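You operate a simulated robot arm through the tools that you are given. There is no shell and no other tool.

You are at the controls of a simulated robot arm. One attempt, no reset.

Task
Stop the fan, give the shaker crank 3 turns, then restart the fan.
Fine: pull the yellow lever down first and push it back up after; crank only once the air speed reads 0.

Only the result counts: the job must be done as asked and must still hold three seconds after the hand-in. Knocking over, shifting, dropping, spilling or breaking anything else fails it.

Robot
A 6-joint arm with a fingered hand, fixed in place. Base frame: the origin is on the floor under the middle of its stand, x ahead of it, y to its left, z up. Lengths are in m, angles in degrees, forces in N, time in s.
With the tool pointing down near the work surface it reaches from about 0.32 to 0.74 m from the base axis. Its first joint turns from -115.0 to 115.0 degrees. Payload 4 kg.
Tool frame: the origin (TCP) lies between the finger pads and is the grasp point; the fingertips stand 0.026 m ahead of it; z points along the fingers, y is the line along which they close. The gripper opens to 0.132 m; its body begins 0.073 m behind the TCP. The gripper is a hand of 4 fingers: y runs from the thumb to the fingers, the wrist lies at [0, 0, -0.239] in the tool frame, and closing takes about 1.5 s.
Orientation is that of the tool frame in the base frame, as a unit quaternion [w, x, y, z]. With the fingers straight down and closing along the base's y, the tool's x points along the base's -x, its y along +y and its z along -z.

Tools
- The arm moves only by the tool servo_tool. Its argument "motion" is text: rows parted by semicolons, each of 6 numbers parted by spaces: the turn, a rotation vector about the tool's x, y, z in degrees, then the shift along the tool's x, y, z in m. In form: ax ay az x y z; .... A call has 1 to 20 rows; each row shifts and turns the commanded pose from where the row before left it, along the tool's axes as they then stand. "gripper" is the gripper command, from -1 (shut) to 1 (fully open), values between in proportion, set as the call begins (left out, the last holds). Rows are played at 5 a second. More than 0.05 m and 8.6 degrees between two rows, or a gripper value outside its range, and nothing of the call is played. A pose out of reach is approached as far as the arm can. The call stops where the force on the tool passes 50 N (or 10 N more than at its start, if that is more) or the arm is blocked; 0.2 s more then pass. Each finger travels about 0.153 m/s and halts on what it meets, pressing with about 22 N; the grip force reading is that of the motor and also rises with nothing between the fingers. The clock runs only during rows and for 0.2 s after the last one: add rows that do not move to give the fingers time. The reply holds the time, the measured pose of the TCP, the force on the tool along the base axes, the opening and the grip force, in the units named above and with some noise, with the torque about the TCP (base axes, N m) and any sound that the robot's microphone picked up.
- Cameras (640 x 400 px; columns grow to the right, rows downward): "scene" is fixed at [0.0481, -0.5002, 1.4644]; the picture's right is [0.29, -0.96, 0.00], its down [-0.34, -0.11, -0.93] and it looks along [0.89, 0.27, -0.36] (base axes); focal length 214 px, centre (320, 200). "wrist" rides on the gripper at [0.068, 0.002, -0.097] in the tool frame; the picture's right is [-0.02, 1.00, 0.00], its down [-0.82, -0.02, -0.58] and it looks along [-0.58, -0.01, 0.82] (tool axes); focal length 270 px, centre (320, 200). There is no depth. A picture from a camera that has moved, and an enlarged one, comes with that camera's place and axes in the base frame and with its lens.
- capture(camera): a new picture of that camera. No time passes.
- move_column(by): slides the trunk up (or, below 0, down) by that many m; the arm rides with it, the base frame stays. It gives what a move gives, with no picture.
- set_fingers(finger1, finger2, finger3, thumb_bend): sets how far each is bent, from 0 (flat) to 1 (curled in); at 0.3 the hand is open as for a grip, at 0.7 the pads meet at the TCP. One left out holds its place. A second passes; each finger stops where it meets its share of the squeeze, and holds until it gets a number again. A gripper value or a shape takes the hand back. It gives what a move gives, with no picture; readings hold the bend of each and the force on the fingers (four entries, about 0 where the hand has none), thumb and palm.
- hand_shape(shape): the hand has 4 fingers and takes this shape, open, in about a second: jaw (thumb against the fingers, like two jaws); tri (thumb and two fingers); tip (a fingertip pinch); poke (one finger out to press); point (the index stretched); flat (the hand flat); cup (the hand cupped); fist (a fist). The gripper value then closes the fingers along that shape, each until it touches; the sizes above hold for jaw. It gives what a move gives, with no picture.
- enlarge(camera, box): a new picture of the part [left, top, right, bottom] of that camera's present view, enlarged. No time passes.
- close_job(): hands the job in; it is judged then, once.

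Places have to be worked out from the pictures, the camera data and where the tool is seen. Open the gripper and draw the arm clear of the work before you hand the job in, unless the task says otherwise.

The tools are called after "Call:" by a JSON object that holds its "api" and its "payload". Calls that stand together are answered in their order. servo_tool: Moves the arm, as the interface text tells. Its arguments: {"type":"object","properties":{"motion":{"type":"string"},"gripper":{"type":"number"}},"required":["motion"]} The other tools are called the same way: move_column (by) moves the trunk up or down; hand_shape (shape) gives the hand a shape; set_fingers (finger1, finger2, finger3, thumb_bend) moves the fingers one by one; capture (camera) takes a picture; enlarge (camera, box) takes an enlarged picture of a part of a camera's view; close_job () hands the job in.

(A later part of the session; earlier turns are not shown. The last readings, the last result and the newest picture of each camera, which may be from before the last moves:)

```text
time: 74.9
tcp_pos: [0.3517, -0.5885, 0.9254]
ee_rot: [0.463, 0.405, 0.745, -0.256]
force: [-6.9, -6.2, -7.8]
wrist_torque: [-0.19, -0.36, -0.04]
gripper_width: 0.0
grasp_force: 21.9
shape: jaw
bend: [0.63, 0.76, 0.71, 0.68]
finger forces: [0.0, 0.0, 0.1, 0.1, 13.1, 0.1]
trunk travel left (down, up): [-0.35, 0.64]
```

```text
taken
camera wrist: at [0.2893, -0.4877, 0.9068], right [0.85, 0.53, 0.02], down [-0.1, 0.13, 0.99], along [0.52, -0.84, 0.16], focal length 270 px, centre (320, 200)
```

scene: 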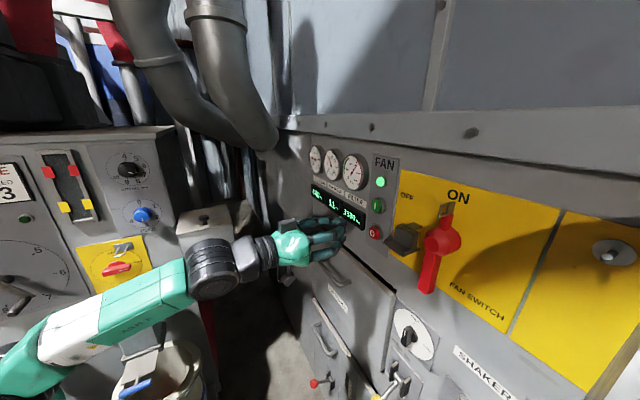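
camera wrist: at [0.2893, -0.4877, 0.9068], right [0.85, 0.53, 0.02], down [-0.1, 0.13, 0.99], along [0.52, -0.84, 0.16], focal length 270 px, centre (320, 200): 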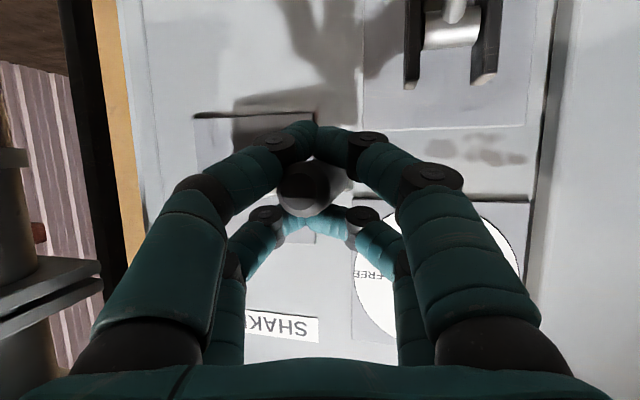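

Three quarters of turn one is done with low forces. Finishing the turn to the top.

Call:
{"api": "servo_tool", "payload": {"motion": "0 0 0 -0.0197 -0.00343 -0.00855; 0 0 0 -0.0185 -0.00966 -0.00608; 0 0 0 -0.0155 -0.01495 -0.00302; 0 0 0 -0.01097 -0.01876 0.00035; 0 0 0 -0.00538 -0.02075 0.00368; 0 0 0 0 0 0"}}

Call:
{"api": "capture", "payload": {"camera": "wrist"}}

```text
time: 76.3
tcp_pos: [0.3068, -0.6405, 0.9981]
ee_rot: [0.466, 0.403, 0.744, -0.258]
force: [1.5, 0.7, 1.8]
wrist_torque: [-0.05, -0.08, -0.02]
gripper_width: 0.0003
grasp_force: 21.4
shape: jaw
bend: [0.63, 0.76, 0.71, 0.69]
finger forces: [0.6, 0.0, 0.1, 0.0, 0.0, 0.1]
trunk travel left (down, up): [-0.35, 0.64]
```

```text
taken
camera wrist: at [0.2441, -0.5395, 0.979], right [0.85, 0.53, 0.01], down [-0.1, 0.13, 0.99], along [0.52, -0.84, 0.17], focal length 270 px, centre (320, 200)
```

wrist: 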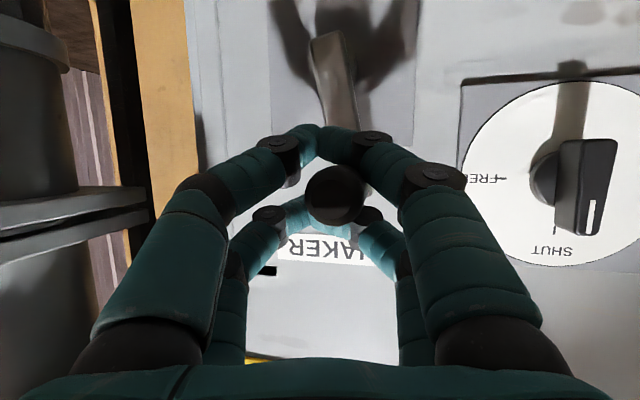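

Turn one is complete; the handle lags by about 10° from slack in the cage. Now turn two along the same path.

Call:
{"api": "servo_tool", "payload": {"motion": "0 0 0 0.00074 -0.02071 0.00664; 0 0 0 0.00679 -0.01862 0.00895; 0 0 0 0.01218 -0.01473 0.0104; 0 0 0 0.01636 -0.00938 0.01082; 0 0 0 0.01896 -0.00313 0.01019; 0 0 0 0.0197 0.00343 0.00855; 0 0 0 0.0185 0.00966 0.00608; 0 0 0 0.0155 0.01495 0.00302; 0 0 0 0.01097 0.01876 -0.00035; 0 0 0 0.00538 0.02075 -0.00368; 0 0 0 -0.00074 0.02071 -0.00664; 0 0 0 -0.00679 0.01862 -0.00895; 0 0 0 -0.01218 0.01473 -0.0104; 0 0 0 -0.01636 0.00938 -0.01082; 0 0 0 -0.01896 0.00313 -0.01019; 0 0 0 -0.0197 -0.00343 -0.00855; 0 0 0 -0.0185 -0.00966 -0.00608; 0 0 0 -0.0155 -0.01495 -0.00302; 0 0 0 -0.01097 -0.01876 0.00035; 0 0 0 -0.00538 -0.02075 0.00368"}}

Call:
{"api": "capture", "payload": {"camera": "wrist"}}

```text
time: 80.5
tcp_pos: [0.3066, -0.6386, 0.9979]
ee_rot: [0.465, 0.404, 0.744, -0.258]
force: [2.1, 0.0, 0.5]
wrist_torque: [0.02, -0.03, -0.07]
gripper_width: 0.0
grasp_force: 22.0
shape: jaw
bend: [0.63, 0.76, 0.7, 0.7]
finger forces: [0.8, 0.0, 0.0, 0.0, 0.0, 0.0]
trunk travel left (down, up): [-0.35, 0.64]
```

```text
taken
camera wrist: at [0.2437, -0.5392, 0.9787], right [0.85, 0.53, 0.01], down [-0.1, 0.13, 0.99], along [0.52, -0.84, 0.17], focal length 270 px, centre (320, 200)
```

wrist: 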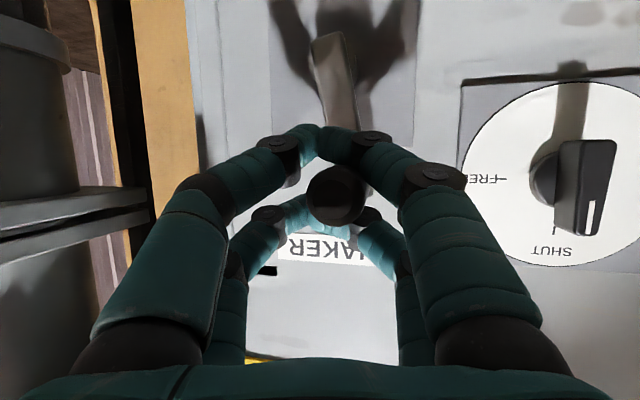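

Turn two completed identically. Now turn three.

Call:
{"api": "servo_tool", "payload": {"motion": "0 0 0 0.00074 -0.02071 0.00664; 0 0 0 0.00679 -0.01862 0.00895; 0 0 0 0.01218 -0.01473 0.0104; 0 0 0 0.01636 -0.00938 0.01082; 0 0 0 0.01896 -0.00313 0.01019; 0 0 0 0.0197 0.00343 0.00855; 0 0 0 0.0185 0.00966 0.00608; 0 0 0 0.0155 0.01495 0.00302; 0 0 0 0.01097 0.01876 -0.00035; 0 0 0 0.00538 0.02075 -0.00368; 0 0 0 -0.00074 0.02071 -0.00664; 0 0 0 -0.00679 0.01862 -0.00895; 0 0 0 -0.01218 0.01473 -0.0104; 0 0 0 -0.01636 0.00938 -0.01082; 0 0 0 -0.01896 0.00313 -0.01019; 0 0 0 -0.0197 -0.00343 -0.00855; 0 0 0 -0.0185 -0.00966 -0.00608; 0 0 0 -0.0155 -0.01495 -0.00302; 0 0 0 -0.01097 -0.01876 0.00035; 0 0 0 -0.00538 -0.02075 0.00368"}}

Call:
{"api": "capture", "payload": {"camera": "wrist"}}

```text
time: 84.7
tcp_pos: [0.3058, -0.6391, 0.9988]
ee_rot: [0.466, 0.403, 0.744, -0.258]
force: [0.8, 1.4, -3.0]
wrist_torque: [-0.01, 0.03, 0.01]
gripper_width: 0.0
grasp_force: 22.2
shape: jaw
bend: [0.64, 0.79, 0.69, 0.7]
finger forces: [0.5, 0.0, 0.1, 0.0, 0.0, 0.0]
trunk travel left (down, up): [-0.35, 0.64]
```

```text
taken
camera wrist: at [0.2429, -0.5394, 0.9795], right [0.85, 0.53, 0.01], down [-0.1, 0.13, 0.99], along [0.52, -0.84, 0.16], focal length 270 px, centre (320, 200)
```

wrist: 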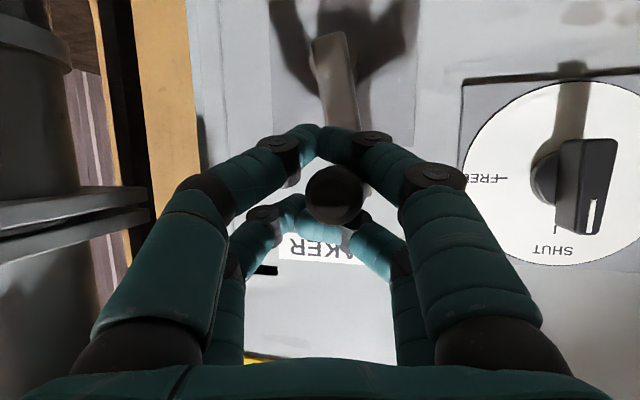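

The handle is about 11° short of the top because of slack. I'll nudge it 14 mm further clockwise to complete exactly three turns.

Call:
{"api": "servo_tool", "payload": {"motion": "0 0 0 -0.0003 -0.0067 0.0018; 0 0 0 -0.0003 -0.0067 0.0018; 0 0 0 0 0 0; 0 0 0 0 0 0"}}

Call:
{"api": "capture", "payload": {"camera": "wrist"}}

```text
time: 85.7
tcp_pos: [0.2961, -0.6487, 0.998]
ee_rot: [0.465, 0.404, 0.745, -0.257]
force: [2.3, 1.8, -1.0]
wrist_torque: [0.0, -0.03, 0.0]
gripper_width: 0.0001
grasp_force: 22.3
shape: jaw
bend: [0.64, 0.79, 0.69, 0.7]
finger forces: [2.0, 0.4, 0.1, 0.1, 0.0, 0.0]
trunk travel left (down, up): [-0.35, 0.64]
```

```text
taken
camera wrist: at [0.2334, -0.5494, 0.9788], right [0.85, 0.53, 0.01], down [-0.1, 0.13, 0.99], along [0.52, -0.84, 0.17], focal length 270 px, centre (320, 200)
```

wrist: 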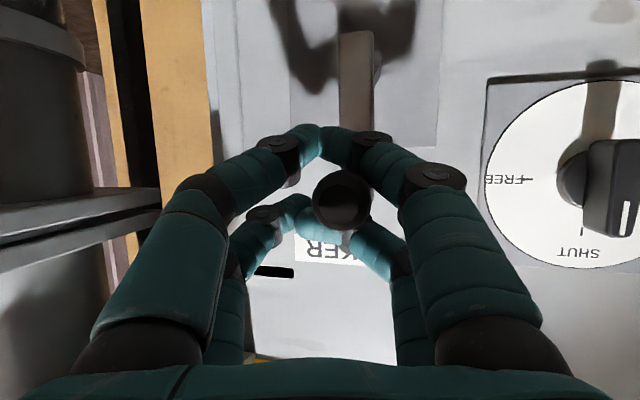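

The crank arm is vertical again, so that's three full turns. I'll open the hand and back straight out.

Call:
{"api": "servo_tool", "payload": {"motion": "0 0 0 0 0 0; 0 0 0 0 0 0; 0 0 0 0 0 0; 0 0 0 0 0 0; 0 0 0 0 0 0; 0 0 0 0 0 0; 0 0 0 0.0141 -0.0088 -0.0289; 0 0 0 0.0141 -0.0088 -0.0289; 0 0 0 0.0141 -0.0088 -0.0289; 0 0 0 0 0 0", "gripper": 0.6}}

Call:
{"api": "capture", "payload": {"camera": "wrist"}}

Call:
{"api": "enlarge", "payload": {"camera": "scene", "box": [300, 275, 500, 400]}}

```text
time: 87.9
tcp_pos: [0.2216, -0.5814, 0.9967]
ee_rot: [0.465, 0.403, 0.745, -0.257]
force: [-0.8, 0.4, 0.1]
wrist_torque: [-0.01, -0.03, 0.03]
gripper_width: 0.1057
grasp_force: 0.0
shape: jaw
bend: [0.59, 0.59, 0.59, 0.45]
finger forces: [0.0, 0.1, 0.0, 0.0, 0.0, 0.0]
trunk travel left (down, up): [-0.35, 0.64]
```

```text
taken
camera wrist: at [0.1585, -0.4817, 0.978], right [0.85, 0.53, 0.01], down [-0.1, 0.13, 0.99], along [0.52, -0.84, 0.17], focal length 270 px, centre (320, 200)
```

wrist: 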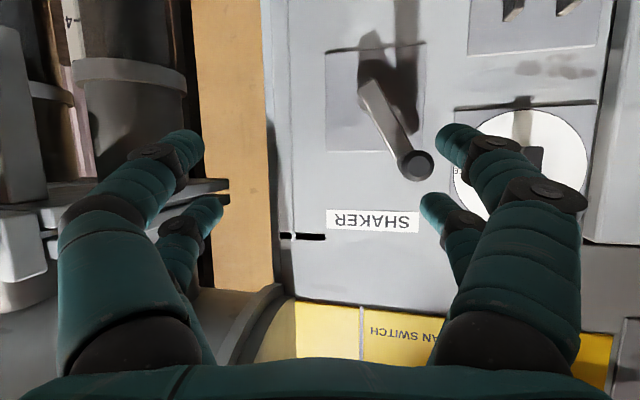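

```text
3.20 times, centred on (400, 338) of scene
camera zoom: at [0.0481, -0.5002, 1.4644], right [0.29, -0.96, 0.0], down [-0.34, -0.11, -0.93], along [0.89, 0.27, -0.36], focal length 686 px, centre (64, -240)
```

zoom: 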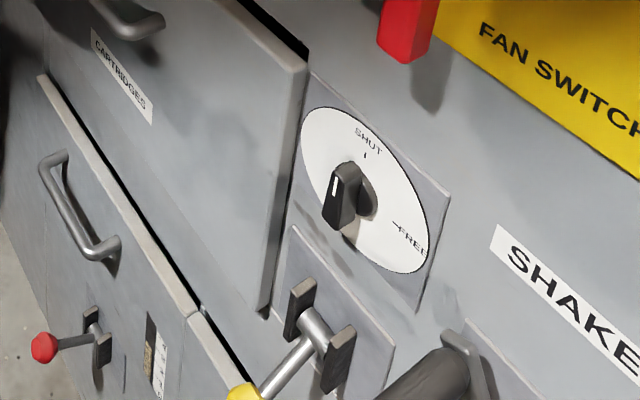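

Opening the hand dragged the crank back about 28° (handle now at u≈0.241, z≈0.986). I'll fix that by going back around the handle with a half-open hand and pushing it clockwise to the top. First I'll align in front of it.

Call:
{"api": "servo_tool", "payload": {"motion": "0 0 0 0.0137 0.0339 -0.0036; 0 0 0 0 0 0; 0 0 0 -0.0141 0.0088 0.0289; 0 0 0 0 0 0; 0 0 0 0 0 0", "gripper": 0.1}}

Call:
{"api": "capture", "payload": {"camera": "wrist"}}

```text
time: 89.1
tcp_pos: [0.2702, -0.5778, 0.9867]
ee_rot: [0.464, 0.404, 0.744, -0.258]
force: [-0.7, -0.1, 0.3]
wrist_torque: [0.01, 0.01, -0.01]
gripper_width: 0.0732
grasp_force: 0.1
shape: jaw
bend: [0.72, 0.72, 0.72, 0.7]
finger forces: [0.1, 0.0, 0.0, 0.0, 0.0, 0.1]
trunk travel left (down, up): [-0.35, 0.64]
```

```text
taken
camera wrist: at [0.2069, -0.4778, 0.9675], right [0.85, 0.53, 0.01], down [-0.1, 0.13, 0.99], along [0.52, -0.84, 0.17], focal length 270 px, centre (320, 200)
```

wrist: 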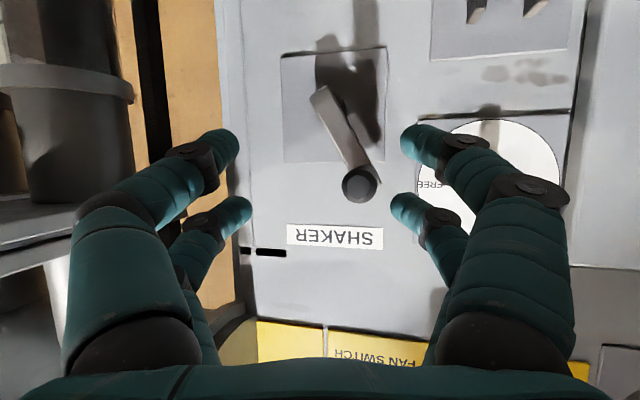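

The handle is steady at -28° and centered between the half-open fingers. I'll advance 70 mm around it.

Call:
{"api": "servo_tool", "payload": {"motion": "0 0 0 -0.0148 0.0093 0.0304; 0 0 0 -0.0148 0.0093 0.0304; 0 0 0 0 0 0"}}

Call:
{"api": "capture", "payload": {"camera": "wrist"}}

```text
time: 89.9
tcp_pos: [0.3222, -0.6248, 0.9871]
ee_rot: [0.464, 0.404, 0.745, -0.258]
force: [-0.4, 0.0, -0.4]
wrist_torque: [0.01, -0.02, -0.01]
gripper_width: 0.0731
grasp_force: 0.1
shape: jaw
bend: [0.72, 0.72, 0.72, 0.7]
finger forces: [0.0, 0.1, 0.0, 0.0, 0.0, 0.0]
trunk travel left (down, up): [-0.35, 0.64]
```

```text
taken
camera wrist: at [0.26, -0.5245, 0.9681], right [0.85, 0.53, 0.01], down [-0.1, 0.13, 0.99], along [0.52, -0.84, 0.16], focal length 270 px, centre (320, 200)
```

wrist: 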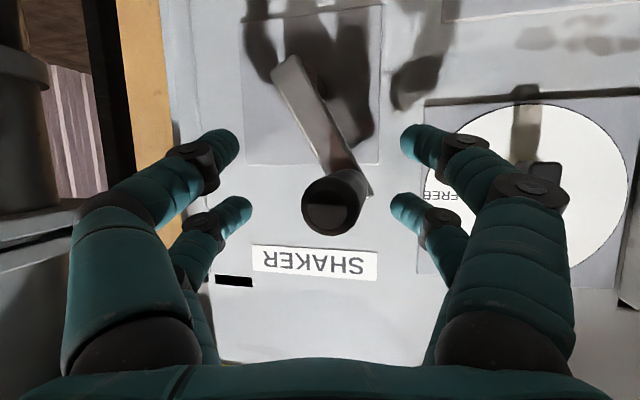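

The handle is inside the open fingers. I'll move the hand right so the left fingers push the handle clockwise toward the top.

Call:
{"api": "servo_tool", "payload": {"motion": "0 0 0 -0.0042 -0.0135 0.0021; 0 0 0 -0.0042 -0.0135 0.0021; 0 0 0 -0.0042 -0.0135 0.0021; 0 0 0 0 0 0"}}

Call:
{"api": "capture", "payload": {"camera": "wrist"}}

```text
time: 90.9
tcp_pos: [0.2941, -0.6559, 0.9985]
ee_rot: [0.467, 0.404, 0.743, -0.259]
force: [-2.3, 10.0, 9.0]
wrist_torque: [0.05, -0.53, 0.62]
gripper_width: 0.0751
grasp_force: 0.0
shape: jaw
bend: [0.71, 0.72, 0.72, 0.7]
finger forces: [2.2, 14.2, 0.0, 0.0, 0.0, 0.1]
trunk travel left (down, up): [-0.35, 0.64]
```

```text
taken
camera wrist: at [0.2322, -0.5554, 0.9794], right [0.85, 0.53, 0.01], down [-0.1, 0.14, 0.99], along [0.52, -0.84, 0.17], focal length 270 px, centre (320, 200)
```

wrist: 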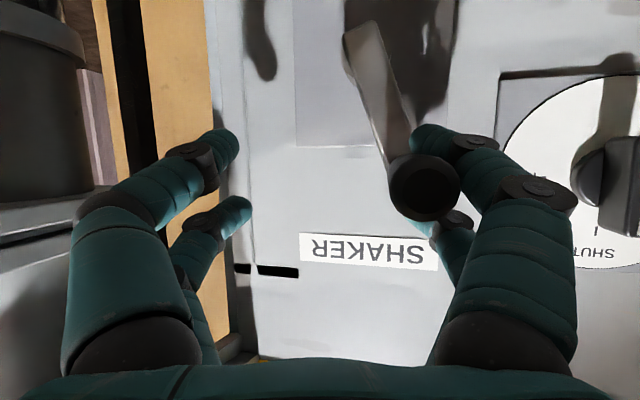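

The handle is moving with the fingers (now about -20°). Pushing another 24 mm.

Call:
{"api": "servo_tool", "payload": {"motion": "0 0 0 -0.0031 -0.0116 0.002; 0 0 0 -0.0031 -0.0116 0.002; 0 0 0 0 0 0"}}

Call:
{"api": "capture", "payload": {"camera": "wrist"}}

```text
time: 91.7
tcp_pos: [0.2775, -0.6734, 1.004]
ee_rot: [0.469, 0.403, 0.742, -0.26]
force: [6.2, -0.6, 26.2]
wrist_torque: [0.08, -1.59, -0.15]
gripper_width: 0.0754
grasp_force: 0.0
shape: jaw
bend: [0.71, 0.72, 0.72, 0.7]
finger forces: [3.2, 27.8, 0.0, 0.0, 0.1, 0.0]
trunk travel left (down, up): [-0.35, 0.64]
```

```text
taken
camera wrist: at [0.2152, -0.5727, 0.9841], right [0.85, 0.53, 0.01], down [-0.11, 0.14, 0.98], along [0.52, -0.84, 0.18], focal length 270 px, centre (320, 200)
```

wrist: 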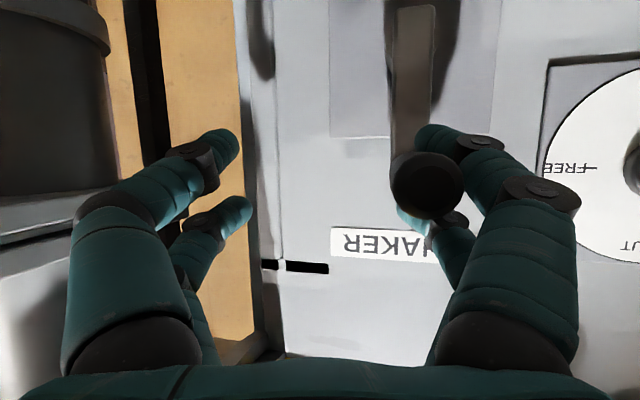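

The handle is back at the top (u≈0.273, z≈0.996, arm vertical). There's a 26 N vertical press, so I'll relieve it by raising 5 mm, then move left to break contact gently.

Call:
{"api": "servo_tool", "payload": {"motion": "0 0 0 -0.0045 0 -0.0022; 0 0 0 0 0 0"}}

Call:
{"api": "servo_tool", "payload": {"motion": "0 0 0 -0.0012 0.0048 -0.0017; 0 0 0 0.0005 0.0048 -0.0012; 0 0 0 0.0005 0.0048 -0.0012; 0 0 0 0 0 0"}}

Call:
{"api": "capture", "payload": {"camera": "wrist"}}

```text
time: 92.3
tcp_pos: [0.2767, -0.6734, 1.005]
ee_rot: [0.464, 0.404, 0.745, -0.257]
force: [0.3, 5.0, 14.5]
wrist_torque: [0.02, -0.87, 0.2]
gripper_width: 0.0749
grasp_force: 0.1
shape: jaw
bend: [0.71, 0.73, 0.72, 0.7]
finger forces: [3.3, 16.7, 0.1, 0.1, 0.0, 0.0]
trunk travel left (down, up): [-0.35, 0.64]
```

```text
time: 93.3
tcp_pos: [0.2898, -0.6644, 1.005]
ee_rot: [0.465, 0.404, 0.745, -0.257]
force: [-4.6, 1.5, 1.4]
wrist_torque: [0.0, -0.01, 0.1]
gripper_width: 0.0713
grasp_force: 0.2
shape: jaw
bend: [0.72, 0.74, 0.72, 0.7]
finger forces: [0.0, 4.2, 0.1, 0.0, 0.1, 0.0]
trunk travel left (down, up): [-0.35, 0.64]
```

```text
taken
camera wrist: at [0.2256, -0.5639, 0.9856], right [0.85, 0.53, 0.01], down [-0.1, 0.13, 0.99], along [0.52, -0.84, 0.16], focal length 270 px, centre (320, 200)
```

wrist: 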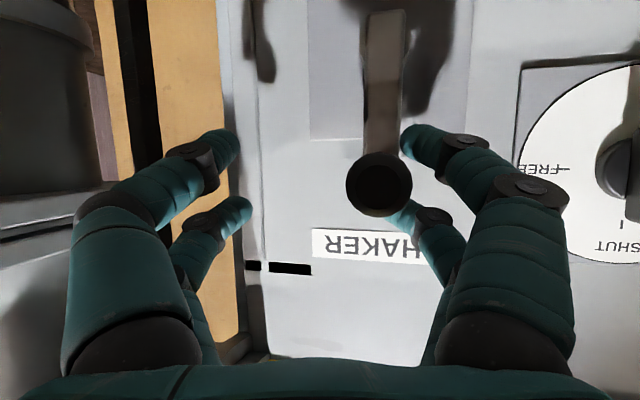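

The handle stays at the top as the fingers separate. I'll move a bit more left, then retreat straight back along the handle axis.

Call:
{"api": "servo_tool", "payload": {"motion": "0 0 0 0.0006 0.0058 -0.0014; 0 0 0 0.0006 0.0058 -0.0014; 0 0 0 0 0 0; 0 0 0 0.0141 -0.0088 -0.0289; 0 0 0 0.0141 -0.0088 -0.0289; 0 0 0 0.0141 -0.0088 -0.0289; 0 0 0 0 0 0"}}

Call:
{"api": "capture", "payload": {"camera": "wrist"}}

Call:
{"api": "enlarge", "payload": {"camera": "scene", "box": [280, 130, 480, 255]}}

```text
time: 94.9
tcp_pos: [0.2211, -0.5873, 1.004]
ee_rot: [0.465, 0.404, 0.745, -0.258]
force: [-0.2, 0.0, -0.1]
wrist_torque: [0.01, 0.01, 0.04]
gripper_width: 0.073
grasp_force: 0.1
shape: jaw
bend: [0.72, 0.72, 0.72, 0.7]
finger forces: [0.0, 0.1, 0.1, 0.1, 0.0, 0.1]
trunk travel left (down, up): [-0.35, 0.64]
```

```text
taken
camera wrist: at [0.1595, -0.4875, 0.9848], right [0.85, 0.53, 0.01], down [-0.1, 0.13, 0.99], along [0.52, -0.84, 0.17], focal length 270 px, centre (320, 200)
```

wrist: 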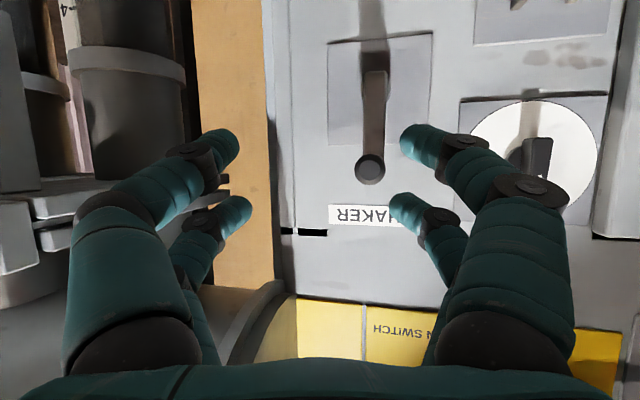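

```text
3.20 times, centred on (380, 192) of scene
camera zoom: at [0.0481, -0.5002, 1.4644], right [0.29, -0.96, 0.0], down [-0.34, -0.11, -0.93], along [0.89, 0.27, -0.36], focal length 686 px, centre (128, 224)
```

zoom: 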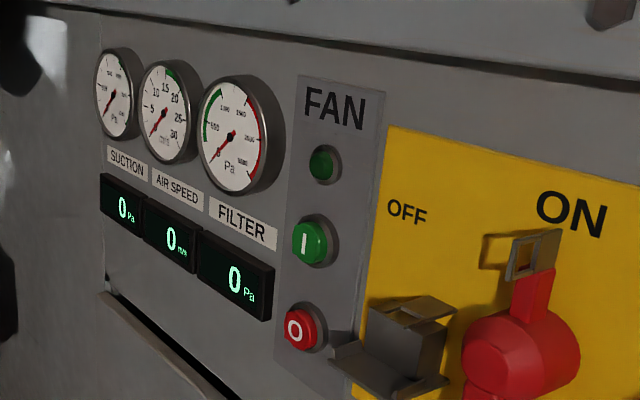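

The crank is at the top, air speed is 0, and nothing else is disturbed. Next I'll push the lever up: undo the yaw, pitch the hand to about -10°, close it, and move in front of the lever.

Call:
{"api": "servo_tool", "payload": {"motion": "-6.8 0 -3.17 0 0 0; -6.8 0 -3.17 0 0 0; 0 -7.5 0 0 0 0; 0 -7.5 0 0 0 0; 0 0 0 0 0.0375 0; 0 0 0 0 0.0375 0; 0 0 0 0 0.0375 0; 0 0 0 0 0.0375 0; 0 0 0 0 0 0; 0 0 0 0 0 0", "gripper": -1}}

Call:
{"api": "capture", "payload": {"camera": "wrist"}}

```text
time: 97.1
tcp_pos: [0.3233, -0.4768, 1.0045]
ee_rot: [0.593, 0.276, 0.72, -0.231]
force: [-0.6, 0.6, -0.5]
wrist_torque: [-0.02, 0.01, -0.02]
gripper_width: 0.0001
grasp_force: 22.0
shape: jaw
bend: [0.62, 0.63, 0.63, 0.7]
finger forces: [0.1, 0.0, 0.0, 0.1, 0.0, 0.0]
trunk travel left (down, up): [-0.35, 0.64]
```

```text
taken
camera wrist: at [0.2437, -0.4012, 0.9566], right [0.68, 0.74, 0.02], down [-0.32, 0.27, 0.91], along [0.67, -0.62, 0.41], focal length 270 px, centre (320, 200)
```

wrist: 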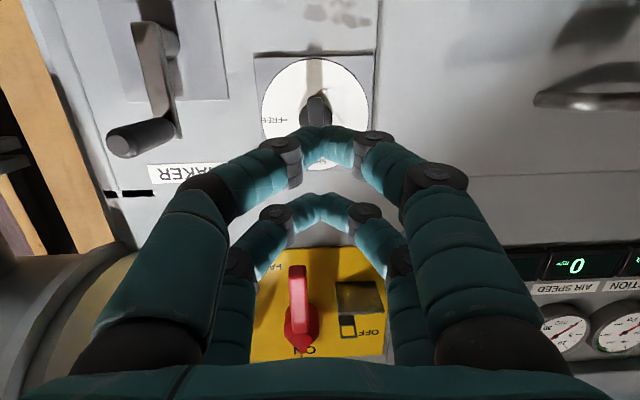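

The hand is closed and in front of the lever column. I'll lower the trunk 0.27 so the upper finger arch is below the ball.

Call:
{"api": "move_column", "payload": {"by": -0.27}}

Call:
{"api": "capture", "payload": {"camera": "wrist"}}

Call:
{"api": "enlarge", "payload": {"camera": "scene", "box": [300, 275, 500, 400]}}

```text
time: 99.9
tcp_pos: [0.3235, -0.4759, 0.7353]
ee_rot: [0.593, 0.276, 0.72, -0.23]
force: [-0.8, 0.6, 0.4]
wrist_torque: [0.01, 0.01, 0.0]
gripper_width: 0.0001
grasp_force: 22.3
shape: jaw
bend: [0.62, 0.63, 0.63, 0.7]
finger forces: [0.0, 0.0, 0.1, 0.0, 0.1, 0.1]
trunk travel left (down, up): [-0.08, 0.91]
```

```text
taken
camera wrist: at [0.2436, -0.4014, 0.6866], right [0.68, 0.74, 0.02], down [-0.32, 0.27, 0.91], along [0.67, -0.62, 0.41], focal length 270 px, centre (320, 200)
```

wrist: 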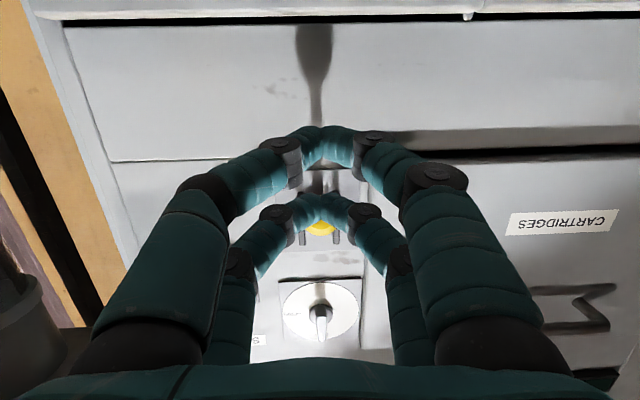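

```text
3.20 times, centred on (400, 338) of scene
camera zoom: at [0.0481, -0.5002, 1.4644], right [0.29, -0.96, 0.0], down [-0.34, -0.11, -0.93], along [0.89, 0.27, -0.36], focal length 686 px, centre (64, -240)
```

zoom: 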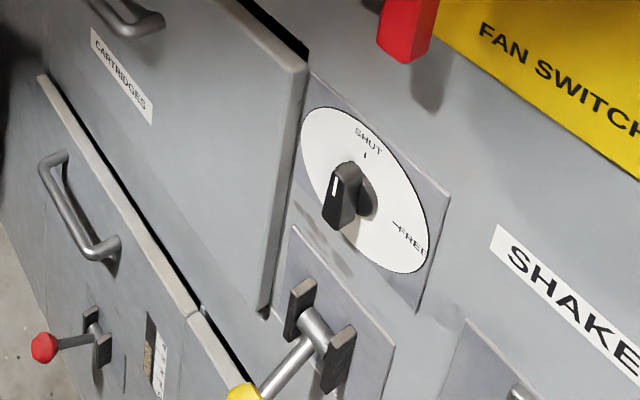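

The ball (center about z 0.79) is just above the upper arch. I'll advance 80 mm horizontally beneath it.

Call:
{"api": "servo_tool", "payload": {"motion": "0 0 0 -0.0076 0 0.0393; 0 0 0 -0.0076 0 0.0393; 0 0 0 0 0 0"}}

Call:
{"api": "capture", "payload": {"camera": "wrist"}}

Call:
{"api": "enlarge", "payload": {"camera": "scene", "box": [300, 275, 500, 400]}}

```text
time: 100.7
tcp_pos: [0.383, -0.5299, 0.734]
ee_rot: [0.593, 0.276, 0.72, -0.23]
force: [0.2, -0.7, 0.4]
wrist_torque: [0.0, 0.01, -0.02]
gripper_width: 0.0
grasp_force: 22.0
shape: jaw
bend: [0.62, 0.63, 0.63, 0.7]
finger forces: [0.1, 0.0, 0.0, 0.0, 0.0, 0.1]
trunk travel left (down, up): [-0.08, 0.91]
```

```text
taken
camera wrist: at [0.3033, -0.4543, 0.6861], right [0.68, 0.74, 0.02], down [-0.32, 0.27, 0.91], along [0.67, -0.62, 0.41], focal length 270 px, centre (320, 200)
```

wrist: 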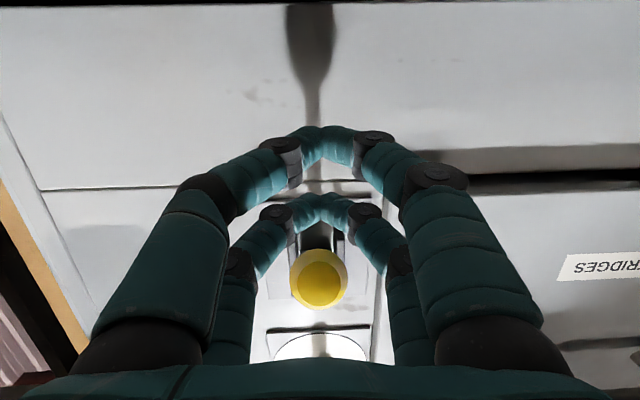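

```text
3.20 times, centred on (400, 338) of scene
camera zoom: at [0.0481, -0.5002, 1.4644], right [0.29, -0.96, 0.0], down [-0.34, -0.11, -0.93], along [0.89, 0.27, -0.36], focal length 686 px, centre (64, -240)
```

zoom: 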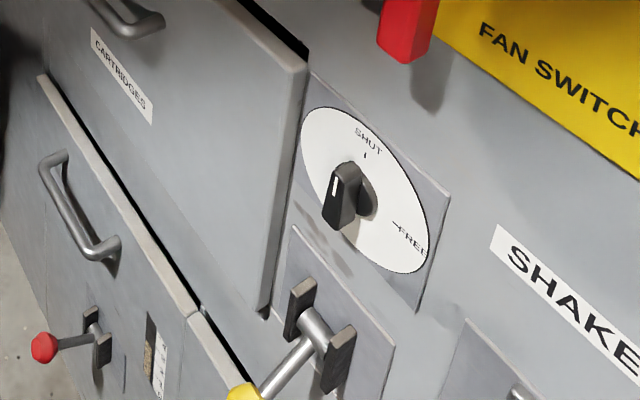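

The ball (p≈0.652, z≈0.79) sits right over the arch tips. I'll back off 3 mm and raise with the trunk to push it up.

Call:
{"api": "servo_tool", "payload": {"motion": "0 0 0 0.0006 0 -0.003; 0 0 0 0 0 0"}}

Call:
{"api": "move_column", "payload": {"by": 0.04}}

Call:
{"api": "capture", "payload": {"camera": "wrist"}}

Call:
{"api": "enlarge", "payload": {"camera": "scene", "box": [300, 275, 500, 400]}}

```text
time: 101.3
tcp_pos: [0.3805, -0.5269, 0.7349]
ee_rot: [0.593, 0.276, 0.72, -0.23]
force: [-0.6, 0.4, 0.3]
wrist_torque: [-0.01, -0.01, 0.0]
gripper_width: 0.0002
grasp_force: 22.5
shape: jaw
bend: [0.62, 0.63, 0.63, 0.7]
finger forces: [0.0, 0.1, 0.0, 0.1, 0.1, 0.0]
trunk travel left (down, up): [-0.08, 0.91]
```

```text
time: 102.1
tcp_pos: [0.3795, -0.5271, 0.7748]
ee_rot: [0.595, 0.276, 0.719, -0.231]
force: [-1.6, 1.5, -3.3]
wrist_torque: [0.04, -0.04, -0.01]
gripper_width: 0.0002
grasp_force: 22.2
shape: jaw
bend: [0.62, 0.63, 0.64, 0.7]
finger forces: [0.0, 0.0, 0.0, 0.0, 0.0, 0.1]
trunk travel left (down, up): [-0.12, 0.87]
```

```text
taken
camera wrist: at [0.3004, -0.4523, 0.7265], right [0.68, 0.74, 0.02], down [-0.32, 0.27, 0.91], along [0.67, -0.62, 0.41], focal length 270 px, centre (320, 200)
```

wrist: 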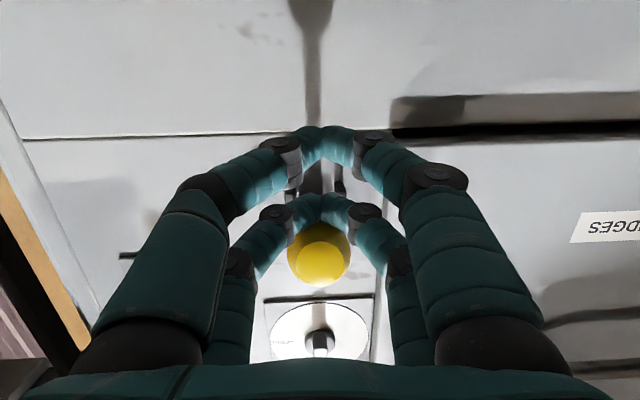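

```text
3.20 times, centred on (400, 338) of scene
camera zoom: at [0.0481, -0.5002, 1.4644], right [0.29, -0.96, 0.0], down [-0.34, -0.11, -0.93], along [0.89, 0.27, -0.36], focal length 686 px, centre (64, -240)
```

zoom: 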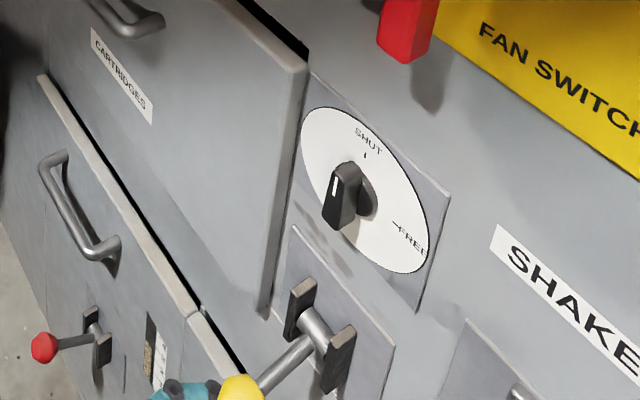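

The ball is riding up on the arch (z≈0.813). Continue raising by 30 mm.

Call:
{"api": "move_column", "payload": {"by": 0.03}}

Call:
{"api": "capture", "payload": {"camera": "wrist"}}

Call:
{"api": "enlarge", "payload": {"camera": "scene", "box": [300, 275, 500, 400]}}

```text
time: 102.9
tcp_pos: [0.3795, -0.5263, 0.8051]
ee_rot: [0.594, 0.277, 0.719, -0.231]
force: [-1.4, 0.9, -1.2]
wrist_torque: [0.02, 0.0, -0.03]
gripper_width: 0.0
grasp_force: 21.4
shape: jaw
bend: [0.62, 0.63, 0.64, 0.7]
finger forces: [0.0, 0.1, 0.1, 0.0, 0.1, 0.1]
trunk travel left (down, up): [-0.15, 0.84]
```

```text
taken
camera wrist: at [0.3005, -0.4521, 0.7569], right [0.68, 0.74, 0.02], down [-0.32, 0.27, 0.91], along [0.67, -0.62, 0.41], focal length 270 px, centre (320, 200)
```

wrist: 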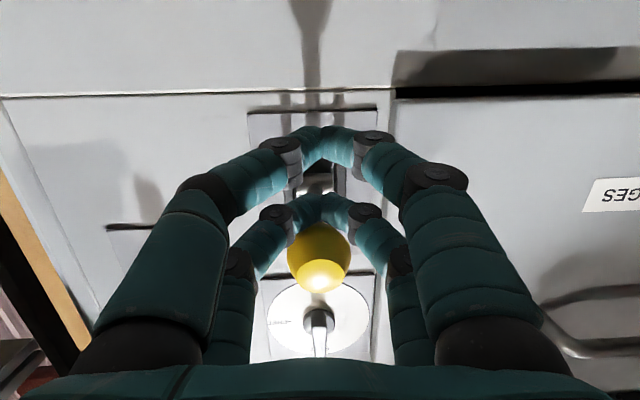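

```text
3.20 times, centred on (400, 338) of scene
camera zoom: at [0.0481, -0.5002, 1.4644], right [0.29, -0.96, 0.0], down [-0.34, -0.11, -0.93], along [0.89, 0.27, -0.36], focal length 686 px, centre (64, -240)
```

zoom: 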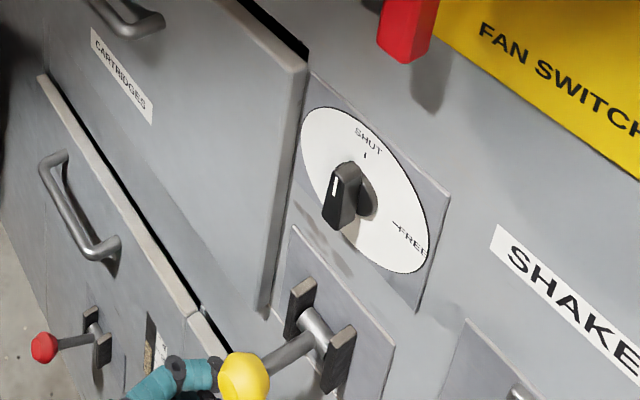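

The ball is past mid-travel (z≈0.843). I'll finish with force-limited arm steps upward until the upper stop.

Call:
{"api": "servo_tool", "payload": {"motion": "0 0 0 -0.0082 0 0.0005; 0 0 0 -0.0082 0 0.0005; 0 0 0 -0.0082 0 0.0005; 0 0 0 -0.0062 0 0.0005; 0 0 0 0 0 0"}}

Call:
{"api": "capture", "payload": {"camera": "wrist"}}

Call:
{"api": "enlarge", "payload": {"camera": "scene", "box": [300, 275, 500, 400]}}

```text
time: 104.1
tcp_pos: [0.3865, -0.5322, 0.8348]
ee_rot: [0.593, 0.277, 0.72, -0.23]
force: [-1.2, 1.0, -3.1]
wrist_torque: [0.01, 0.0, -0.03]
gripper_width: 0.0
grasp_force: 21.7
shape: jaw
bend: [0.62, 0.63, 0.64, 0.7]
finger forces: [0.1, 0.1, 0.0, 0.0, 0.0, 0.1]
trunk travel left (down, up): [-0.15, 0.84]
```

```text
taken
camera wrist: at [0.3061, -0.4575, 0.7862], right [0.68, 0.74, 0.02], down [-0.32, 0.26, 0.91], along [0.67, -0.62, 0.41], focal length 270 px, centre (320, 200)
```

wrist: 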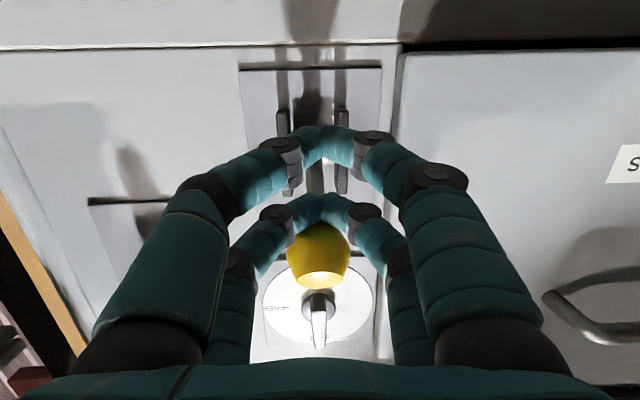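

```text
3.20 times, centred on (400, 338) of scene
camera zoom: at [0.0481, -0.5002, 1.4644], right [0.29, -0.96, 0.0], down [-0.34, -0.11, -0.93], along [0.89, 0.27, -0.36], focal length 686 px, centre (64, -240)
```

zoom: 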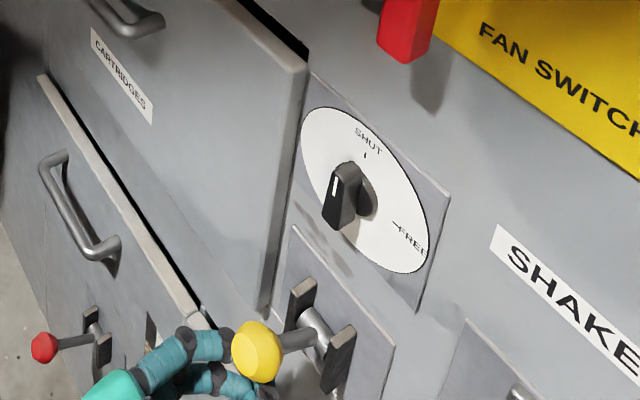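

The ball is nearly at its original position (zoom 256,351, against 258,350 originally). I'll push a few more millimetres to seat it against the stop.

Call:
{"api": "servo_tool", "payload": {"motion": "0 0 0 -0.004 0 0.0005; 0 0 0 -0.004 0 0.0005; 0 0 0 -0.003 0 0; 0 0 0 0 0 0"}}

Call:
{"api": "enlarge", "payload": {"camera": "scene", "box": [300, 275, 500, 400]}}

```text
time: 105.1
tcp_pos: [0.3888, -0.5355, 0.839]
ee_rot: [0.59, 0.278, 0.723, -0.228]
force: [-8.8, 4.7, -33.4]
wrist_torque: [0.39, 0.16, -0.07]
gripper_width: 0.0
grasp_force: 21.9
shape: jaw
bend: [0.62, 0.63, 0.64, 0.7]
finger forces: [0.1, 0.0, 42.5, 0.1, 0.0, 0.1]
trunk travel left (down, up): [-0.15, 0.84]
```

```text
3.20 times, centred on (400, 338) of scene
camera zoom: at [0.0481, -0.5002, 1.4644], right [0.29, -0.96, 0.0], down [-0.34, -0.11, -0.93], along [0.89, 0.27, -0.36], focal length 686 px, centre (64, -240)
```

zoom: 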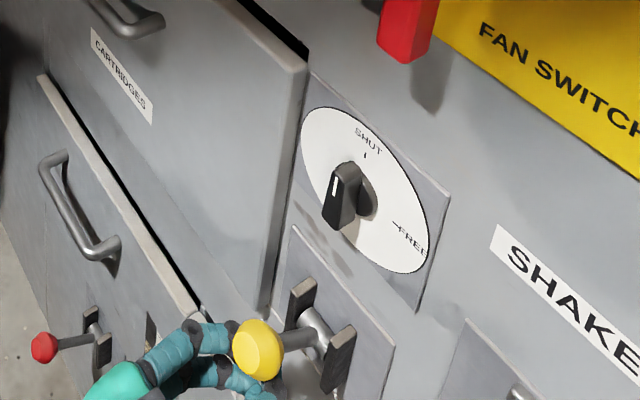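

The lever is firmly against its upper stop (33 N) and matches its original position. I'll drop 20 mm to release and back off.

Call:
{"api": "servo_tool", "payload": {"motion": "0 0 0 0.0098 0 0.0019; 0 0 0 0.0147 0 0.0028; 0 0 0 0.0067 0 -0.0344; 0 0 0 0.0067 0 -0.0344; 0 0 0 0.0057 0 -0.0295; 0 0 0 0 0 0"}}

Call:
{"api": "enlarge", "payload": {"camera": "scene", "box": [300, 275, 500, 400]}}

Call:
{"api": "capture", "payload": {"camera": "wrist"}}

```text
time: 106.5
tcp_pos: [0.3138, -0.4665, 0.8197]
ee_rot: [0.593, 0.276, 0.72, -0.231]
force: [-0.3, 0.8, 0.3]
wrist_torque: [0.0, 0.0, 0.01]
gripper_width: 0.0
grasp_force: 22.5
shape: jaw
bend: [0.62, 0.63, 0.63, 0.7]
finger forces: [0.0, 0.0, 0.0, 0.0, 0.0, 0.1]
trunk travel left (down, up): [-0.15, 0.84]
```

```text
3.20 times, centred on (400, 338) of scene
camera zoom: at [0.0481, -0.5002, 1.4644], right [0.29, -0.96, 0.0], down [-0.34, -0.11, -0.93], along [0.89, 0.27, -0.36], focal length 686 px, centre (64, -240)
```

zoom: 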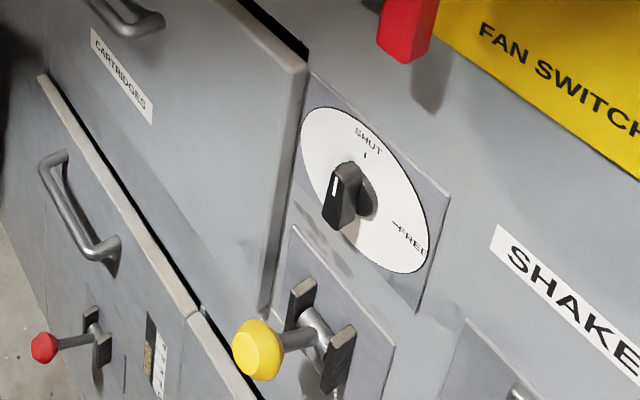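

```text
taken
camera wrist: at [0.2331, -0.392, 0.7716], right [0.68, 0.74, 0.02], down [-0.32, 0.27, 0.91], along [0.67, -0.62, 0.41], focal length 270 px, centre (320, 200)
```

wrist: 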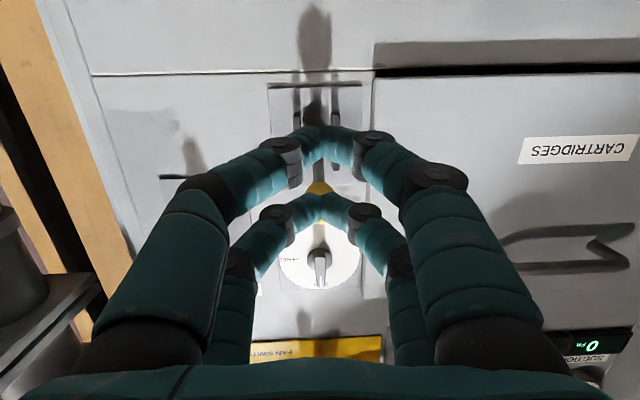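

The lever is back up exactly as it started. Next I'll restart the fan: raise the trunk 0.43 and shift left in front of the green I button.

Call:
{"api": "move_column", "payload": {"by": 0.427}}

Call:
{"api": "servo_tool", "payload": {"motion": "0 0 0 0 0.04 0; 0 0 0 0 0.04 0; 0 0 0 0 0.04 0; 0 0 0 0 0.0165 0; 0 0 0 0 0 0"}}

Call:
{"api": "capture", "payload": {"camera": "wrist"}}

Call:
{"api": "capture", "payload": {"camera": "scene"}}

```text
refused: 0.427 is not a number from -0.4 to 0.4
```

```text
time: 107.7
tcp_pos: [0.4054, -0.3657, 0.8192]
ee_rot: [0.594, 0.276, 0.719, -0.231]
force: [0.3, -0.6, -0.6]
wrist_torque: [0.0, -0.02, -0.03]
gripper_width: 0.0
grasp_force: 21.9
shape: jaw
bend: [0.62, 0.63, 0.63, 0.7]
finger forces: [0.1, 0.1, 0.0, 0.1, 0.0, 0.0]
trunk travel left (down, up): [-0.15, 0.84]
```

```text
taken
camera wrist: at [0.3254, -0.2906, 0.7708], right [0.68, 0.74, 0.02], down [-0.32, 0.27, 0.91], along [0.67, -0.62, 0.41], focal length 270 px, centre (320, 200)
```

wrist: 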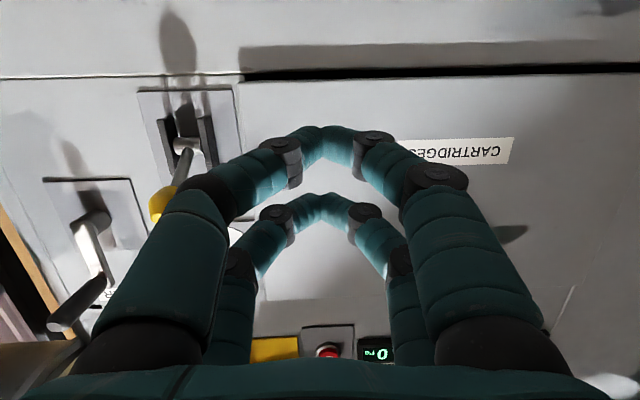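

```text
taken
```

scene: 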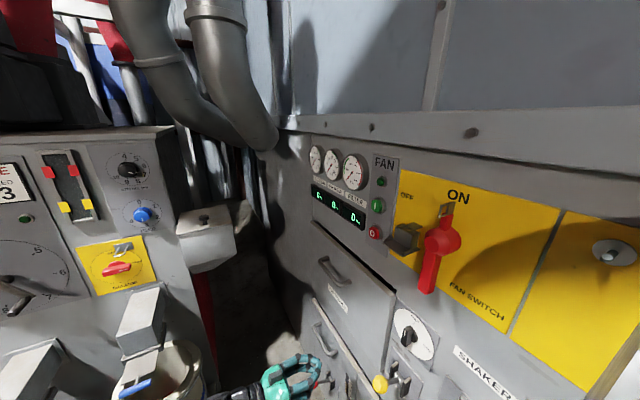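

The trunk move was refused (limit 0.4 per call), but the sideways shift was clear of everything. I'll raise in two smaller moves.

Call:
{"api": "move_column", "payload": {"by": 0.25}}

Call:
{"api": "move_column", "payload": {"by": 0.178}}

Call:
{"api": "capture", "payload": {"camera": "wrist"}}

```text
time: 110.2
tcp_pos: [0.4049, -0.366, 1.069]
ee_rot: [0.594, 0.277, 0.72, -0.231]
force: [-0.2, 0.6, 0.7]
wrist_torque: [-0.02, 0.0, 0.0]
gripper_width: 0.0
grasp_force: 21.8
shape: jaw
bend: [0.62, 0.63, 0.63, 0.7]
finger forces: [0.0, 0.0, 0.0, 0.1, 0.0, 0.0]
trunk travel left (down, up): [-0.4, 0.59]
```

```text
time: 112.2
tcp_pos: [0.4052, -0.3647, 1.2478]
ee_rot: [0.594, 0.276, 0.72, -0.23]
force: [-0.2, 0.3, -0.2]
wrist_torque: [-0.02, -0.02, 0.02]
gripper_width: 0.0001
grasp_force: 21.7
shape: jaw
bend: [0.62, 0.63, 0.63, 0.7]
finger forces: [0.1, 0.1, 0.0, 0.1, 0.0, 0.0]
trunk travel left (down, up): [-0.578, 0.412]
```

```text
taken
camera wrist: at [0.3253, -0.2908, 1.1986], right [0.68, 0.74, 0.02], down [-0.32, 0.27, 0.91], along [0.67, -0.62, 0.41], focal length 270 px, centre (320, 200)
```

wrist: 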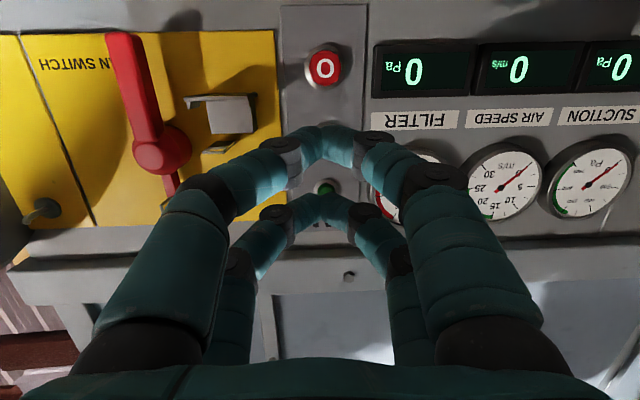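

Aligned: O is at z≈1.19, so I is at z≈1.263, level with the upper arch tip. I'll approach to within about 2 cm.

Call:
{"api": "servo_tool", "payload": {"motion": "0 0 0 -0.0069 0 0.0358; 0 0 0 -0.0069 0 0.0358; 0 0 0 -0.0069 0 0.0358; 0 0 0 -0.0055 0 0.0286; 0 0 0 0 0 0"}}

Call:
{"api": "capture", "payload": {"camera": "wrist"}}

Call:
{"api": "enlarge", "payload": {"camera": "scene", "box": [280, 130, 440, 230]}}

```text
time: 113.4
tcp_pos: [0.5101, -0.4603, 1.2449]
ee_rot: [0.593, 0.277, 0.72, -0.231]
force: [0.1, -0.1, 0.0]
wrist_torque: [-0.03, 0.01, -0.02]
gripper_width: 0.0
grasp_force: 22.1
shape: jaw
bend: [0.62, 0.63, 0.63, 0.7]
finger forces: [0.0, 0.1, 0.0, 0.1, 0.1, 0.0]
trunk travel left (down, up): [-0.578, 0.412]
```

```text
taken
camera wrist: at [0.4295, -0.3847, 1.1974], right [0.68, 0.74, 0.02], down [-0.32, 0.27, 0.91], along [0.67, -0.62, 0.41], focal length 270 px, centre (320, 200)
```

wrist: 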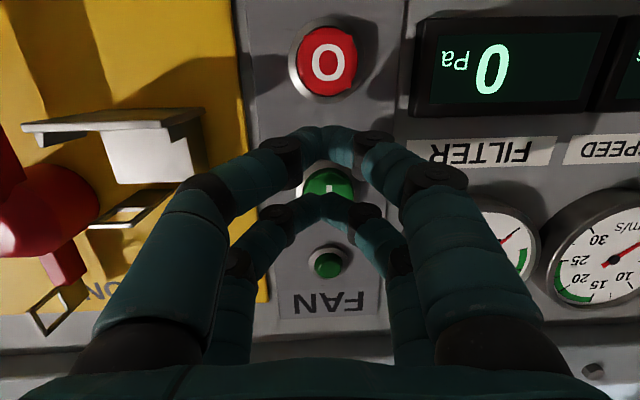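

```text
4.00 times, centred on (360, 180) of scene
camera zoom: at [0.0481, -0.5002, 1.4644], right [0.29, -0.96, 0.0], down [-0.34, -0.11, -0.93], along [0.89, 0.27, -0.36], focal length 858 px, centre (160, 280)
```

zoom: 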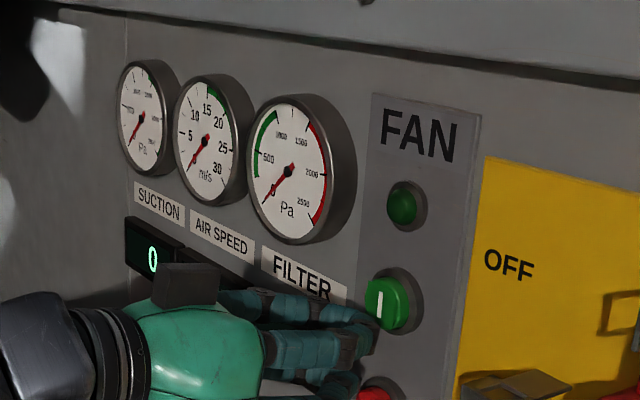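

I is centered at about z 1.261, u -0.003, right at the upper arch. I'll nudge 3 mm left and press in small steps.

Call:
{"api": "servo_tool", "payload": {"motion": "0 0 0 -0.0029 0.003 0.0045; 0 0 0 -0.001 0 0.0049; 0 0 0 -0.0008 0 0.0039; 0 0 0 -0.0008 0 0.0039; 0 0 0 0 0 0"}}

Call:
{"api": "capture", "payload": {"camera": "wrist"}}

Call:
{"api": "enlarge", "payload": {"camera": "scene", "box": [280, 130, 440, 230]}}

```text
time: 114.6
tcp_pos: [0.5228, -0.4676, 1.249]
ee_rot: [0.595, 0.275, 0.72, -0.23]
force: [-1.0, 0.4, 0.0]
wrist_torque: [-0.01, -0.02, -0.04]
gripper_width: 0.0002
grasp_force: 22.0
shape: jaw
bend: [0.62, 0.63, 0.63, 0.7]
finger forces: [0.1, 0.1, 0.0, 0.1, 0.0, 0.0]
trunk travel left (down, up): [-0.578, 0.412]
```

```text
taken
camera wrist: at [0.4435, -0.393, 1.2012], right [0.68, 0.74, 0.02], down [-0.32, 0.27, 0.91], along [0.67, -0.62, 0.41], focal length 270 px, centre (320, 200)
```

wrist: 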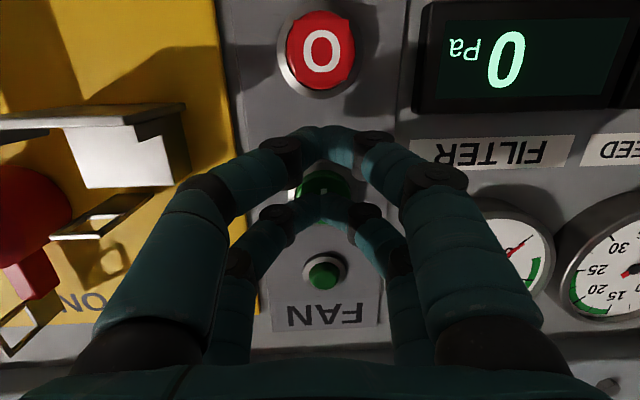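

```text
4.00 times, centred on (360, 180) of scene
camera zoom: at [0.0481, -0.5002, 1.4644], right [0.29, -0.96, 0.0], down [-0.34, -0.11, -0.93], along [0.89, 0.27, -0.36], focal length 858 px, centre (160, 280)
```

zoom: 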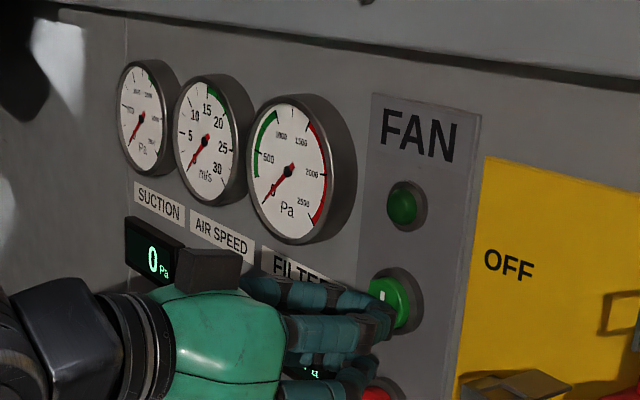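

The tips are about to touch the I cap. Press on in 4 mm steps.

Call:
{"api": "servo_tool", "payload": {"motion": "0 0 0 -0.0008 0 0.0039; 0 0 0 -0.0008 0 0.0039; 0 0 0 -0.0008 0 0.0039; 0 0 0 0 0 0"}}

Call:
{"api": "enlarge", "payload": {"camera": "scene", "box": [280, 130, 440, 230]}}

```text
time: 115.6
tcp_pos: [0.5284, -0.4728, 1.2524]
ee_rot: [0.596, 0.276, 0.718, -0.232]
force: [-23.4, 23.1, -6.3]
wrist_torque: [-0.24, -0.2, 0.2]
gripper_width: 0.0001
grasp_force: 22.1
shape: jaw
bend: [0.62, 0.67, 0.67, 0.7]
finger forces: [0.1, 0.0, 0.0, 0.0, 0.0, 0.0]
trunk travel left (down, up): [-0.578, 0.412]
heard: click
```

```text
4.00 times, centred on (360, 180) of scene
camera zoom: at [0.0481, -0.5002, 1.4644], right [0.29, -0.96, 0.0], down [-0.34, -0.11, -0.93], along [0.89, 0.27, -0.36], focal length 858 px, centre (160, 280)
```

zoom: 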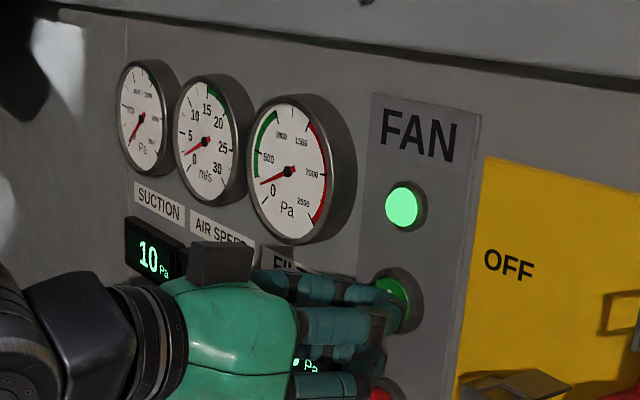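

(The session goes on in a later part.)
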